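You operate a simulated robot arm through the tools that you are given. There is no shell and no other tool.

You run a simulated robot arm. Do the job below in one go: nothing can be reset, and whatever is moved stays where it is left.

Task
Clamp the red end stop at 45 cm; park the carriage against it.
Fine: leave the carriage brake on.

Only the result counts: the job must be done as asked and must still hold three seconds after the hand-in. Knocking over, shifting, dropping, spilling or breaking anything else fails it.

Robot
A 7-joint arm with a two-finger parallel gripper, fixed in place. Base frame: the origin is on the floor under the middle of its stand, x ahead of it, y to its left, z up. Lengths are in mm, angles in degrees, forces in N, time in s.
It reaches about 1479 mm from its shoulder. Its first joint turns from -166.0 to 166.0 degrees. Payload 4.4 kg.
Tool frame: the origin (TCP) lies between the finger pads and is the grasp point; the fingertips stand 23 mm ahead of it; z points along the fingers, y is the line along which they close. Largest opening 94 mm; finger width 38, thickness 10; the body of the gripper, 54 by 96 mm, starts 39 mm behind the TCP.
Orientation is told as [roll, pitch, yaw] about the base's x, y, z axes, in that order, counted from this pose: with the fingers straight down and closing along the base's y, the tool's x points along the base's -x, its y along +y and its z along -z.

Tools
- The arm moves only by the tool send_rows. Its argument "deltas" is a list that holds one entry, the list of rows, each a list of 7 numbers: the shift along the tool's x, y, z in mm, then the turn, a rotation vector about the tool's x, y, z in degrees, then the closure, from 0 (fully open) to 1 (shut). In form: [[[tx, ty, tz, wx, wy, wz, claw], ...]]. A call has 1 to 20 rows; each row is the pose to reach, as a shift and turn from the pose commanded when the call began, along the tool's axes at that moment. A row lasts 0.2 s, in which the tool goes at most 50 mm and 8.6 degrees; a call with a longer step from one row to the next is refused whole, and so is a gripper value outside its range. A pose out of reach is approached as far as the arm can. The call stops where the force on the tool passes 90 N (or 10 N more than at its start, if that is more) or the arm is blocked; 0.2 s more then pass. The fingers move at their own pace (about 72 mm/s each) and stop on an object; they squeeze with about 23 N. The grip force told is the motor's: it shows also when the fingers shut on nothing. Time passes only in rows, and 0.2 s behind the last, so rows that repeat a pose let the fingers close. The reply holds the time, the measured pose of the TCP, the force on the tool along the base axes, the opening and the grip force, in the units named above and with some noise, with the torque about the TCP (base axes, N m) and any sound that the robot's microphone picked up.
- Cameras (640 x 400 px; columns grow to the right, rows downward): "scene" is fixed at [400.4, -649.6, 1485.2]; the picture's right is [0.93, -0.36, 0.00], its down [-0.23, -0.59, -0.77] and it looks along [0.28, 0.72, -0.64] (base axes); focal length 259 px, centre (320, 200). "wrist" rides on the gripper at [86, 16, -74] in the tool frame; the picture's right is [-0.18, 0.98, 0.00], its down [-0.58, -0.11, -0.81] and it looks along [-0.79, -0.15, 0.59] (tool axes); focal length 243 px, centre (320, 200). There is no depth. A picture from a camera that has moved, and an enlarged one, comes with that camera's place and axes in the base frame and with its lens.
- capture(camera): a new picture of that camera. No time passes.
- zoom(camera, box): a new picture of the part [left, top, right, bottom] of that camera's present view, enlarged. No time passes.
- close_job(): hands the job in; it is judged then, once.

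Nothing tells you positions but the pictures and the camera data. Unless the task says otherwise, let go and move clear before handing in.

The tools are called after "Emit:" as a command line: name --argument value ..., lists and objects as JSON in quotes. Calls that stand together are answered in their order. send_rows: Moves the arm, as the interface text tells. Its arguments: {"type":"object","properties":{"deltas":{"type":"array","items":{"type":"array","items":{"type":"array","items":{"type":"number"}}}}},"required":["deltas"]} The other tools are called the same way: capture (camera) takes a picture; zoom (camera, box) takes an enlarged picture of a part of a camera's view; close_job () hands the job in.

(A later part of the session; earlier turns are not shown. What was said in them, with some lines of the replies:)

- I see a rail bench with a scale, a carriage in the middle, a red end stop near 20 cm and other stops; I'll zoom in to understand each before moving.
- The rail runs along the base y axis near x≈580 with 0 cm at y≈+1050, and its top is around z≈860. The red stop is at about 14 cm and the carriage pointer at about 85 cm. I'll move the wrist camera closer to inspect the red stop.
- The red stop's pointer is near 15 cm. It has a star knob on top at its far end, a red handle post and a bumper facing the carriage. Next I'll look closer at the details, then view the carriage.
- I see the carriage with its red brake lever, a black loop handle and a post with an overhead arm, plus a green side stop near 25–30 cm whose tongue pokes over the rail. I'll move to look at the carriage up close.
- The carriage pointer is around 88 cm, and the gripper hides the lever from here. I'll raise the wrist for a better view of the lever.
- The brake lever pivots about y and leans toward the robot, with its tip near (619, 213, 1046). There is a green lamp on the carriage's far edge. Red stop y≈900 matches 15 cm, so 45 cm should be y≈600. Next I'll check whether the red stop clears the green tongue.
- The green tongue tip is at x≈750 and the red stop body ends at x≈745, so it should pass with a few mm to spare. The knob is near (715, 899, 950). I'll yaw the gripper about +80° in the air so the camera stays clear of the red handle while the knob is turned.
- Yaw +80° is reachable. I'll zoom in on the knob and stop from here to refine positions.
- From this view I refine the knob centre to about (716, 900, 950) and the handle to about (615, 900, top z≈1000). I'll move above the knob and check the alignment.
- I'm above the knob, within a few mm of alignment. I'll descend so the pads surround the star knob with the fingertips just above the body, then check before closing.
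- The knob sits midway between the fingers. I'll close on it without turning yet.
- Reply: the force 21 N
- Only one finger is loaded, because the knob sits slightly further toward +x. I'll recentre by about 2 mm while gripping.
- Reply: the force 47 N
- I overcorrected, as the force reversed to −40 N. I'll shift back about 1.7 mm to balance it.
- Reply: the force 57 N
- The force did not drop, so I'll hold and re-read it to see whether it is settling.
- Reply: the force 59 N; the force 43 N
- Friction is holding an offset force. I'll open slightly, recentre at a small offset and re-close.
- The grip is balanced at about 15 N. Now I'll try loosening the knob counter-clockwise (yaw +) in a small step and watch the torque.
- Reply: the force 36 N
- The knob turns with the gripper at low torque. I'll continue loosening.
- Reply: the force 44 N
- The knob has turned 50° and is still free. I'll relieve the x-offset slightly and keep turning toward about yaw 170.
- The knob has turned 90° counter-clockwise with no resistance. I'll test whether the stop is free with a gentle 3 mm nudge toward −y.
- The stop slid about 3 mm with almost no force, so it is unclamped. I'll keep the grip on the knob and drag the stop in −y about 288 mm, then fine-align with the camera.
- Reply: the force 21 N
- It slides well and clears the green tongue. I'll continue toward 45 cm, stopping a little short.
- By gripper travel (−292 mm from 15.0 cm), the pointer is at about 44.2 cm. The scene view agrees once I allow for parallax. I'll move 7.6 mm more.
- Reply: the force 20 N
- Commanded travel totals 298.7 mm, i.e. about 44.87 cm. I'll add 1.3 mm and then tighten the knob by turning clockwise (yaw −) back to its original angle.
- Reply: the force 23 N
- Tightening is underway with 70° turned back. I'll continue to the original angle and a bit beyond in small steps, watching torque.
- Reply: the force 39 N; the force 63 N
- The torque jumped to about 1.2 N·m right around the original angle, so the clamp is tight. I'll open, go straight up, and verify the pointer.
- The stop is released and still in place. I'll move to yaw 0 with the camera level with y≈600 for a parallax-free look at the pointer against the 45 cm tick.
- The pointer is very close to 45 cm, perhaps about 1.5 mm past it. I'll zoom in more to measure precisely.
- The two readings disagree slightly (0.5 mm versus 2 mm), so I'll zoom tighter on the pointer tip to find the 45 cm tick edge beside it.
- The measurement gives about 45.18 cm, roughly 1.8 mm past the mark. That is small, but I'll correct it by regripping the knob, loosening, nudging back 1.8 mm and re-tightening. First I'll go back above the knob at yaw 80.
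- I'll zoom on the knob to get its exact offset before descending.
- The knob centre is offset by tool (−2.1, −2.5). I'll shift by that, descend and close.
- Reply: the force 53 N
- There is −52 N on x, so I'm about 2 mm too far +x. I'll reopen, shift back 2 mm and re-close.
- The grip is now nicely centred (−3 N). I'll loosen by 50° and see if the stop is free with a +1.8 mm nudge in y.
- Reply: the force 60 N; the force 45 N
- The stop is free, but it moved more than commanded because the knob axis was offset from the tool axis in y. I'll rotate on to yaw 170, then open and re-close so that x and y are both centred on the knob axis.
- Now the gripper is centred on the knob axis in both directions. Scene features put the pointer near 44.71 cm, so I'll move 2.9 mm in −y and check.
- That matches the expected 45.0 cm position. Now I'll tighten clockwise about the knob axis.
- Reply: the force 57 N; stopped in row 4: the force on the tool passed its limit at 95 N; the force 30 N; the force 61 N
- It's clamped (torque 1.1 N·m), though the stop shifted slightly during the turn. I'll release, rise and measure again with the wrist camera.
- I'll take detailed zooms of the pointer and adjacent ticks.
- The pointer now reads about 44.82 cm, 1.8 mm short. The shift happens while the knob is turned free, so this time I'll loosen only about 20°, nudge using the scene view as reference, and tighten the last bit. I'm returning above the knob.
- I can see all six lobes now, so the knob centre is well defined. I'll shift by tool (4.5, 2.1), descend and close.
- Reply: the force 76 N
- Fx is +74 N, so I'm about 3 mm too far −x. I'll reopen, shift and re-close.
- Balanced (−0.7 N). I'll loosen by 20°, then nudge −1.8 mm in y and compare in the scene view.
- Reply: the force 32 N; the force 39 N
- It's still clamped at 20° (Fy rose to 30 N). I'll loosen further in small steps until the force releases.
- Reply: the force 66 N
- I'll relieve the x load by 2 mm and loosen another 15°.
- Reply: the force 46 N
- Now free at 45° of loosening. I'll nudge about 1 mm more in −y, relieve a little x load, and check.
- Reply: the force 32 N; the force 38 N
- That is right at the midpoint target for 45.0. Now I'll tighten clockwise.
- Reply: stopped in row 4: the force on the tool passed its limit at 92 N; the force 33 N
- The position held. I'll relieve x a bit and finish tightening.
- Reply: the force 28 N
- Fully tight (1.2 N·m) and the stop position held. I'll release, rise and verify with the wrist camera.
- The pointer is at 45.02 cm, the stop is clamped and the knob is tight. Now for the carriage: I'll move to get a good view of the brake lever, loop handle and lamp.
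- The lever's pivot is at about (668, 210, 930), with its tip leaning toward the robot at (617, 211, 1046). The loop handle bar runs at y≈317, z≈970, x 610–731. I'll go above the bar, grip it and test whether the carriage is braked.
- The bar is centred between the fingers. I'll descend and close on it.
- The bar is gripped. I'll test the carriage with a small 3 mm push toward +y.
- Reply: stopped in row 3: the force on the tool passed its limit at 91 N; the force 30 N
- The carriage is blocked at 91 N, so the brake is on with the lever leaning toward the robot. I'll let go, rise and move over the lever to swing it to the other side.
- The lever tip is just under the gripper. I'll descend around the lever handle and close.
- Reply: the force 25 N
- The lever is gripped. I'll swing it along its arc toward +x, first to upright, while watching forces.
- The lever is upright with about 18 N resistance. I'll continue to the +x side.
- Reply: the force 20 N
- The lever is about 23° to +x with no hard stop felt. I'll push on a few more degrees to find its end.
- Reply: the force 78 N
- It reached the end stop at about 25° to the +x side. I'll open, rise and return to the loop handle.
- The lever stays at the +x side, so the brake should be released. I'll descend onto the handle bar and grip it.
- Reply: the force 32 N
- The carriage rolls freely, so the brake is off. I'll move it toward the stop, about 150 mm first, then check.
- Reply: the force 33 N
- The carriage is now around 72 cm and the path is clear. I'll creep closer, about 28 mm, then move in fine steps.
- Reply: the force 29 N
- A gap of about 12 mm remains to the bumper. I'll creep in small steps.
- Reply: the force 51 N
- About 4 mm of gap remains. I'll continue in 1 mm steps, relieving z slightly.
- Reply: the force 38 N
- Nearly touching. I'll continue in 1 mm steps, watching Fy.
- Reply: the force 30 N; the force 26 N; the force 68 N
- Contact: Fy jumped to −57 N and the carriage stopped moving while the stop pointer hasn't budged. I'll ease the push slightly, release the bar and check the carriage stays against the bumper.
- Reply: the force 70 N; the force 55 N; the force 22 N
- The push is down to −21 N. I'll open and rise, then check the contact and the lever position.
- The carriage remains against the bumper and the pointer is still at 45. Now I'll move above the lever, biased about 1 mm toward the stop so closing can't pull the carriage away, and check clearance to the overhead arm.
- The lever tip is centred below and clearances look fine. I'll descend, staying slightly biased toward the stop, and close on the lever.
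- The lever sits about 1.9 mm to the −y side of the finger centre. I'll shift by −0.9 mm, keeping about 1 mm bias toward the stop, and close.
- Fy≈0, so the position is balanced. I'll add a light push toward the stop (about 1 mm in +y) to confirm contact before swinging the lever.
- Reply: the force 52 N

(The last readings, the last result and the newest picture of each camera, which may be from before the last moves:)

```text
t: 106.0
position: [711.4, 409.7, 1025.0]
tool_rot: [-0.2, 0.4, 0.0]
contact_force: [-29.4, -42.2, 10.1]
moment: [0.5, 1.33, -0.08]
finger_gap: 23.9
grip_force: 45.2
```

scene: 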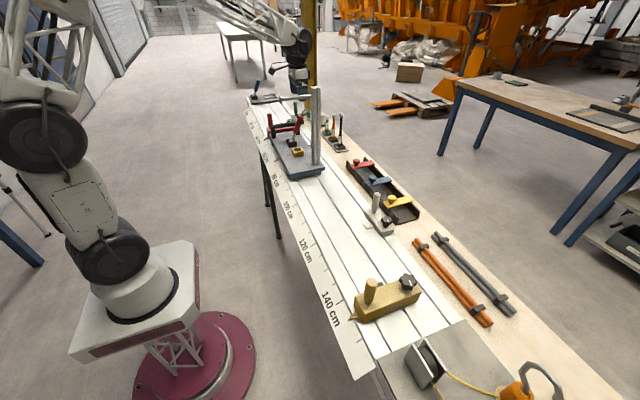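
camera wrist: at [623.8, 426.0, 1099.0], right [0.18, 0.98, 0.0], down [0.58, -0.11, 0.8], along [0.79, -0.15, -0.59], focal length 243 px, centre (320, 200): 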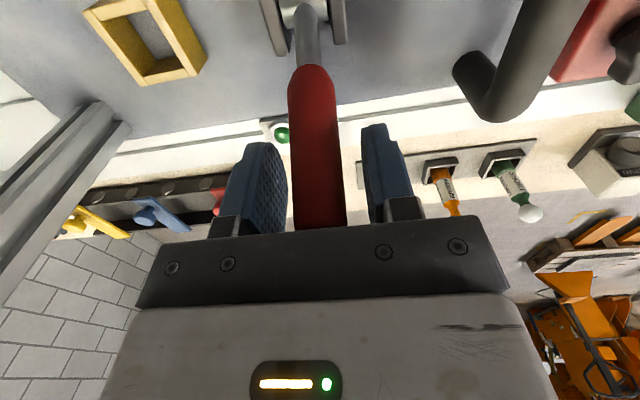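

Contact confirmed at −42 N against the stop. Holding this, I'll swing the lever back toward the robot along its arc to re-engage the brake.

Emit:
send_rows --deltas '[[[4.7, 0, -1.9, 0, 0, 0, 1], [9.5, 0, -3.5, 0, 0, 0, 1], [14.8, 0, -5, 0, 0, 0, 1], [20.1, 0, -6.3, 0, 0, 0, 1], [25.5, 0, -7.3, 0, 0, 0, 1], [30.9, 0, -8, 0, 0, 0, 1], [36.4, 0, -8.4, 0, 0, 0, 1], [41.9, 0, -8.6, 0, 0, 0, 1]]]'

Emit:
zoom --camera "scene" --box '[255, 105, 345, 165]'

```text
t: 107.8
position: [669.5, 410.2, 1035.0]
tool_rot: [-0.1, 0.1, 0.0]
contact_force: [17.2, -65.6, 10.3]
moment: [0.2, -1.54, -0.08]
finger_gap: 23.9
grip_force: 45.0
```

```text
6.67 times, centred on (300, 135) of scene
camera zoom: at [400.4, -649.6, 1485.2], right [0.93, -0.36, 0.0], down [-0.23, -0.59, -0.77], along [0.28, 0.72, -0.64], focal length 1725 px, centre (453, 633)
```

zoom: 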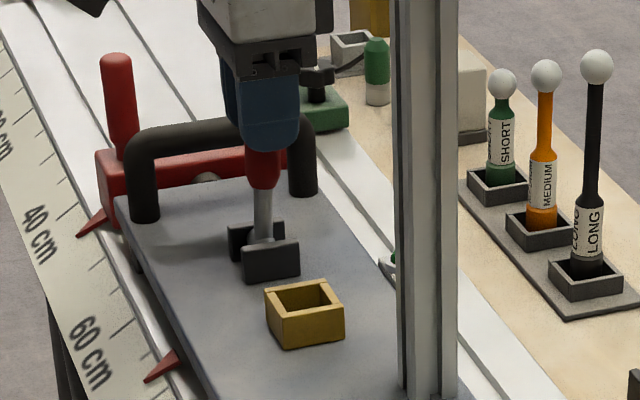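

The lever is upright and Fy has grown to −65 N. I'll ease y by 0.8 mm and complete the swing to the robot side.

Emit:
send_rows --deltas '[[[2, -0.8, 0, 0, 0, 0, 1], [6, -0.8, 0.3, 0, 0, 0, 1], [11, -0.8, 0.6, 0, 0, 0, 1], [16.4, -0.8, 1.3, 0, 0, 0, 1], [21.8, -0.8, 2.3, 0, 0, 0, 1], [27.2, -0.8, 3.6, 0, 0, 0, 1], [32.4, -0.8, 5.1, 0, 0, 0, 1], [37.5, -0.8, 6.9, 0, 0, 0, 1], [41.7, -0.8, 8.6, 0, 0, 0, 1]]]'

Emit:
zoom --camera "scene" --box '[255, 105, 345, 165]'

```text
t: 109.8
position: [628.3, 410.6, 1027.6]
tool_rot: [0.0, 0.1, 0.1]
contact_force: [2.0, -30.5, 43.5]
moment: [0.18, -1.69, -0.21]
finger_gap: 23.9
grip_force: 45.1
```

```text
6.67 times, centred on (300, 135) of scene
camera zoom: at [400.4, -649.6, 1485.2], right [0.93, -0.36, 0.0], down [-0.23, -0.59, -0.77], along [0.28, 0.72, -0.64], focal length 1725 px, centre (453, 633)
```

zoom: 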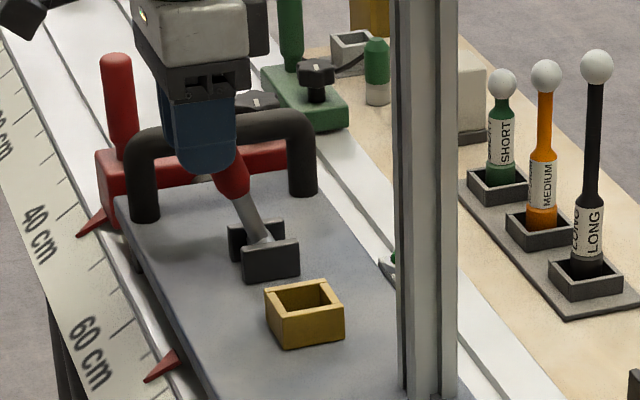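

The lever is back near its original lean. I'll push a few more mm to seat it on its end stop.

Emit:
send_rows --deltas '[[[2.5, 0, 0, 0, 0, 0, 1], [5, 0, 1.0, 0, 0, 0, 1], [8, 0, 2.5, 0, 0, 0, 1]]]'

Emit:
zoom --camera "scene" --box '[255, 105, 345, 165]'

```text
t: 110.7
position: [620.0, 411.0, 1022.5]
tool_rot: [-0.2, 0.3, 0.1]
contact_force: [7.1, -14.3, 24.8]
moment: [0.75, -1.75, -0.04]
finger_gap: 24.0
grip_force: 45.1
```

```text
6.67 times, centred on (300, 135) of scene
camera zoom: at [400.4, -649.6, 1485.2], right [0.93, -0.36, 0.0], down [-0.23, -0.59, -0.77], along [0.28, 0.72, -0.64], focal length 1725 px, centre (453, 633)
```

zoom: 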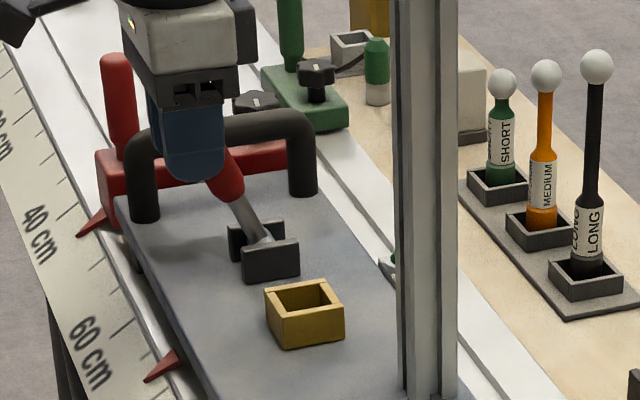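

No hard stop yet, so I'll continue a little further.

Emit:
send_rows --deltas '[[[3, 0, 1.5, 0, 0, 0, 1], [6, 0, 3.2, 0, 0, 0, 1]]]'

Emit:
zoom --camera "scene" --box '[255, 105, 345, 165]'

```text
t: 111.2
position: [615.5, 410.9, 1020.6]
tool_rot: [0.0, -0.1, 0.0]
contact_force: [73.7, 6.6, 17.1]
moment: [0.46, -0.53, 0.19]
finger_gap: 23.9
grip_force: 44.5
```

```text
6.67 times, centred on (300, 135) of scene
camera zoom: at [400.4, -649.6, 1485.2], right [0.93, -0.36, 0.0], down [-0.23, -0.59, -0.77], along [0.28, 0.72, -0.64], focal length 1725 px, centre (453, 633)
```

zoom: 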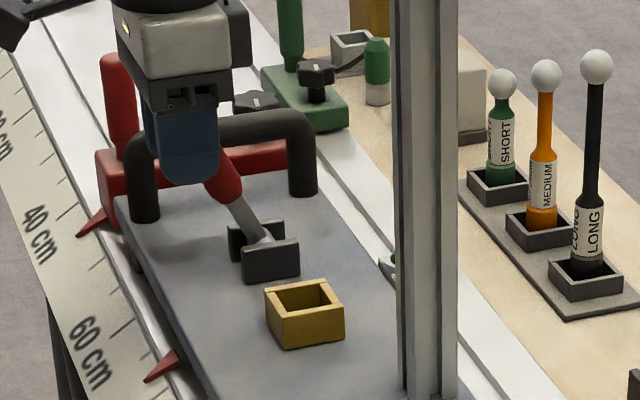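

The end stop is reached (74 N), so the brake is fully on. I'll open, rise clear and inspect.

Emit:
send_rows --deltas '[[[0, 0, 0, 0, 0, 0, 0.5], [0, 0, 0, 0, 0, 0, 0], [0, 0, 0, 0, 0, 0, 0], [0, 0, -45, 0, 0, 0, 0], [0, 0, -90, 0, 0, 0, 0], [0, 0, -135, 0, 0, 0, 0], [0, 0, -175, 0, 0, 0, 0]]]'

Emit:
zoom --camera "scene" --box '[255, 105, 345, 165]'

Emit:
capture --camera "wrist"

```text
t: 112.8
position: [613.5, 411.4, 1194.8]
tool_rot: [-0.2, 0.3, 0.0]
contact_force: [-0.1, 0.9, -0.5]
moment: [0.02, -0.02, 0.03]
finger_gap: 93.9
grip_force: 0.0
```

```text
6.67 times, centred on (300, 135) of scene
camera zoom: at [400.4, -649.6, 1485.2], right [0.93, -0.36, 0.0], down [-0.23, -0.59, -0.77], along [0.28, 0.72, -0.64], focal length 1725 px, centre (453, 633)
```

zoom: 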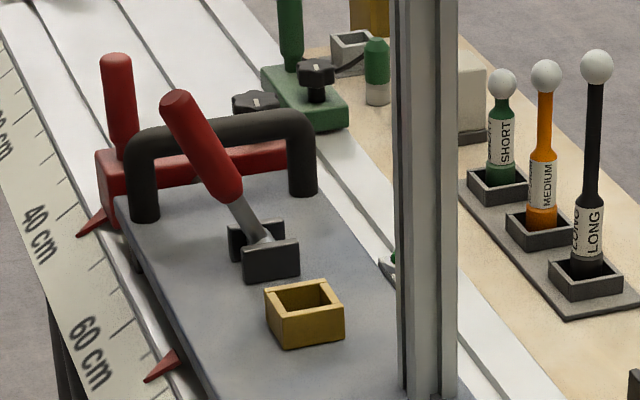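

```text
taken
camera wrist: at [526.8, 427.0, 1268.7], right [0.18, 0.98, -0.01], down [0.59, -0.11, 0.8], along [0.79, -0.15, -0.59], focal length 243 px, centre (320, 200)
```

wrist: 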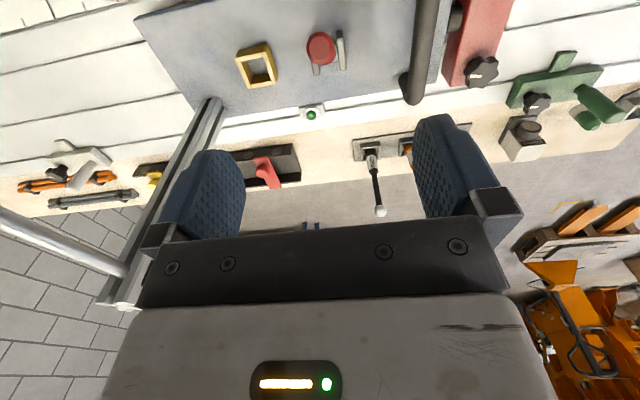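

The lever is at its original brake-on lean. I'll move the camera to check the carriage–bumper contact and the stop pointer.

Emit:
send_rows --deltas '[[[25, 34, 10, 0, 0, 0, 0], [50, 68, 20, 0, 0, 0, 0], [75, 102, 30, 0, 0, 0, 0], [100, 136, 40, 0, 0, 0, 0], [113, 155, 45, 0, 0, 0, 0]]]'

Emit:
capture --camera "wrist"

Emit:
zoom --camera "wrist" --box '[270, 70, 410, 160]'

```text
t: 114.0
position: [501.1, 564.9, 1149.8]
tool_rot: [-0.2, 0.2, 0.1]
contact_force: [-0.4, 0.2, -0.2]
moment: [0.02, -0.02, 0.01]
finger_gap: 93.8
grip_force: 0.0
```

```text
taken
camera wrist: at [414.0, 581.3, 1224.8], right [0.18, 0.98, 0.0], down [0.58, -0.11, 0.8], along [0.79, -0.15, -0.59], focal length 243 px, centre (320, 200)
```

wrist: 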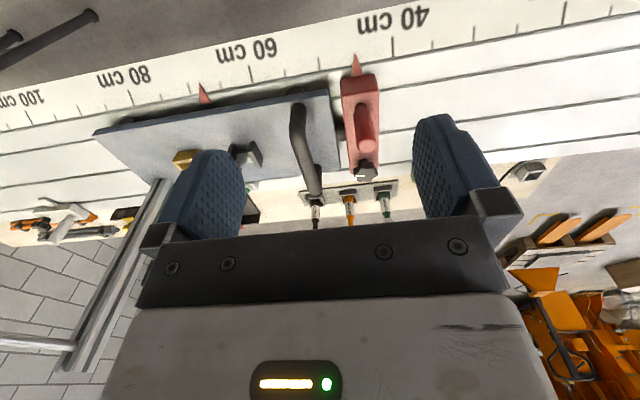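

```text
4.44 times, centred on (340, 115) of wrist
camera zoom: at [414.0, 581.3, 1224.8], right [0.18, 0.98, 0.0], down [0.58, -0.11, 0.8], along [0.79, -0.15, -0.59], focal length 1078 px, centre (231, 578)
```

zoom: 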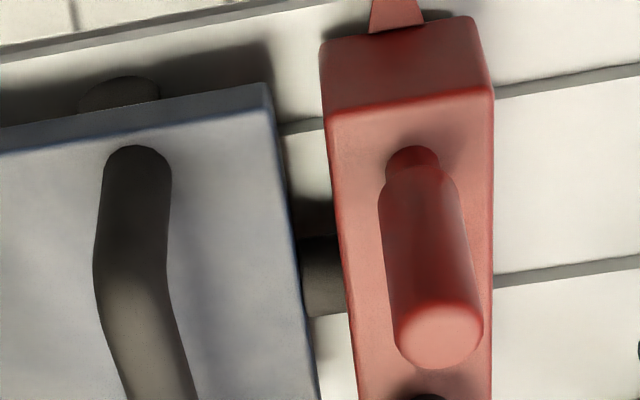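

The bumper sits at the carriage edge. I'll do a final check of the stop position in the same scene crop as before, plus the scale in the wrist view.

Emit:
zoom --camera "scene" --box '[254, 130, 286, 150]'

Emit:
zoom --camera "wrist" --box '[346, 48, 366, 60.5]'

Emit:
zoom --camera "wrist" --box '[382, 38, 402, 50.5]'

Emit:
zoom --camera "wrist" --box '[308, 55, 328, 67.5]'

Emit:
capture --camera "scene"

```text
16.00 times, centred on (270, 140) of scene
camera zoom: at [400.4, -649.6, 1485.2], right [0.93, -0.36, 0.0], down [-0.23, -0.59, -0.77], along [0.28, 0.72, -0.64], focal length 4141 px, centre (1120, 1160)
```

zoom: 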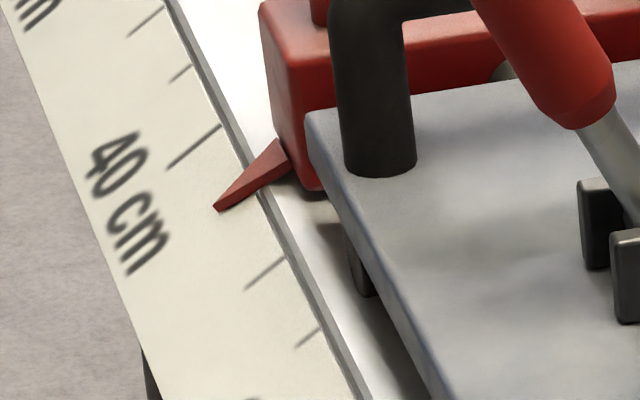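

```text
16.00 times, centred on (356, 54) of wrist
camera zoom: at [414.0, 581.3, 1224.8], right [0.18, 0.98, 0.0], down [0.58, -0.11, 0.8], along [0.79, -0.15, -0.59], focal length 3882 px, centre (-256, 2532)
```

zoom: 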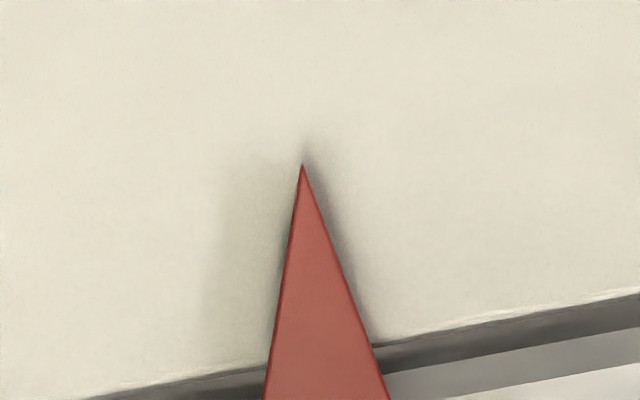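

```text
16.00 times, centred on (392, 44) of wrist
camera zoom: at [414.0, 581.3, 1224.8], right [0.18, 0.98, 0.0], down [0.58, -0.11, 0.8], along [0.79, -0.15, -0.59], focal length 3882 px, centre (-832, 2692)
```

zoom: 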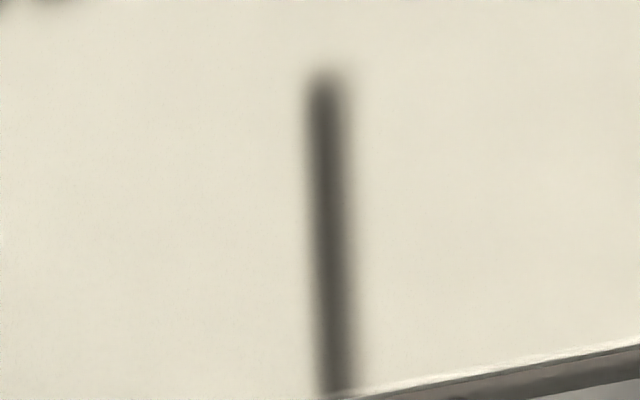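

```text
16.00 times, centred on (318, 61) of wrist
camera zoom: at [414.0, 581.3, 1224.8], right [0.18, 0.98, 0.0], down [0.58, -0.11, 0.8], along [0.79, -0.15, -0.59], focal length 3882 px, centre (352, 2420)
```

zoom: 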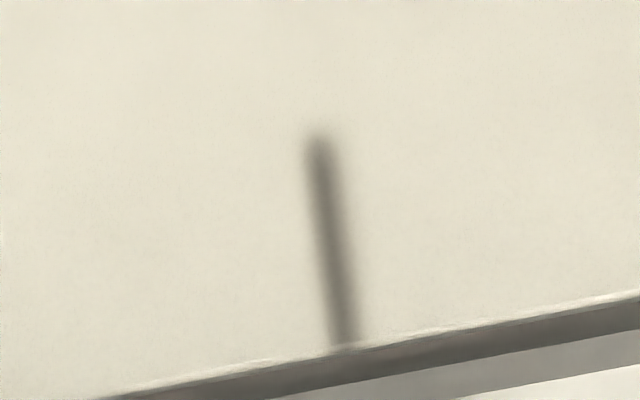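

```text
taken
```

scene: 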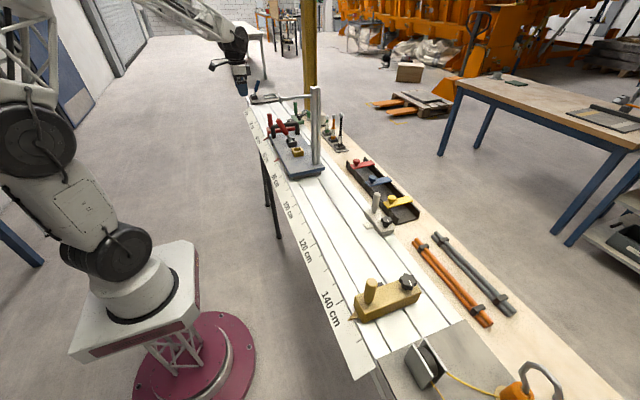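

The stop reads about 44.97 cm after the contact push, so it held. I'll make one last comparison of the carriage position with the crop I took at contact.

Emit:
zoom --camera "scene" --box '[255, 115, 315, 155]'

Emit:
zoom --camera "wrist" --box '[325, 105, 365, 155]'

Emit:
zoom --camera "scene" --box '[230, 70, 350, 145]'

```text
10.00 times, centred on (285, 135) of scene
camera zoom: at [400.4, -649.6, 1485.2], right [0.93, -0.36, 0.0], down [-0.23, -0.59, -0.77], along [0.28, 0.72, -0.64], focal length 2588 px, centre (670, 850)
```

zoom: 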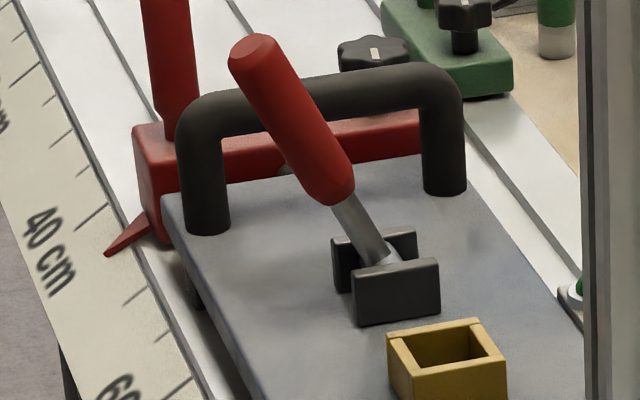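

```text
8.00 times, centred on (345, 130) of wrist
camera zoom: at [414.0, 581.3, 1224.8], right [0.18, 0.98, 0.0], down [0.58, -0.11, 0.8], along [0.79, -0.15, -0.59], focal length 1941 px, centre (120, 760)
```

zoom: 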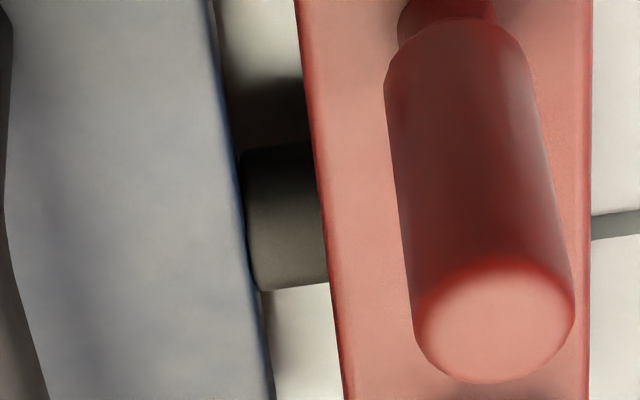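

```text
5.33 times, centred on (290, 108) of scene
camera zoom: at [400.4, -649.6, 1485.2], right [0.93, -0.36, 0.0], down [-0.23, -0.59, -0.77], along [0.28, 0.72, -0.64], focal length 1380 px, centre (480, 693)
```

zoom: 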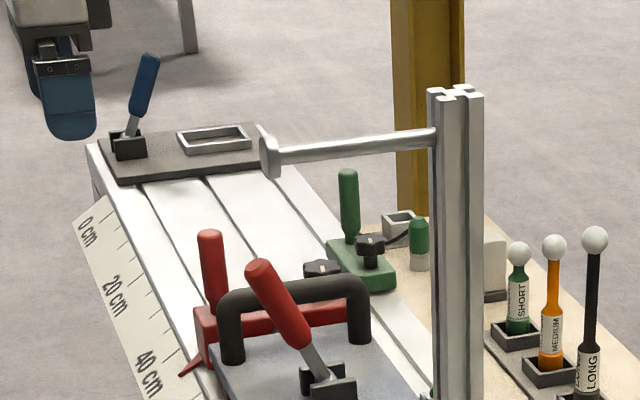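

The red stop is clamped at 45 cm, measured at about 44.97 cm. The carriage is in the same place as when it touched the bumper, and the brake lever is back at its original brake-on angle. The gripper is open and clear, so I'm handing in.

Emit:
close_job

```text
The job is handed in.
```

The job is handed in. The red end stop is clamped at 45 cm, the carriage is parked against its bumper, and the carriage brake is on.

- **Red end stop:** it reads about 44.97 cm by camera. I turned its knob until it would go no further (about 1.2 N·m). It took three clampings, because the first two left it about 2 mm off on either side. The pointer did not move when the carriage was pressed against it at up to about 65 N.
- **Carriage:** the last views show its front edge touching the bumper, in the same place as at first contact.
- **Brake:** the lever is on its end stop, at the same angle as when I found it on. I did not push the carriage again after re-engaging the brake; at the start, that lever position held against about 90 N.
- **Everything else:** I saw nothing else moved or knocked. The stop passed the green side stop's tongue with only a few millimetres to spare and did not appear to touch it.
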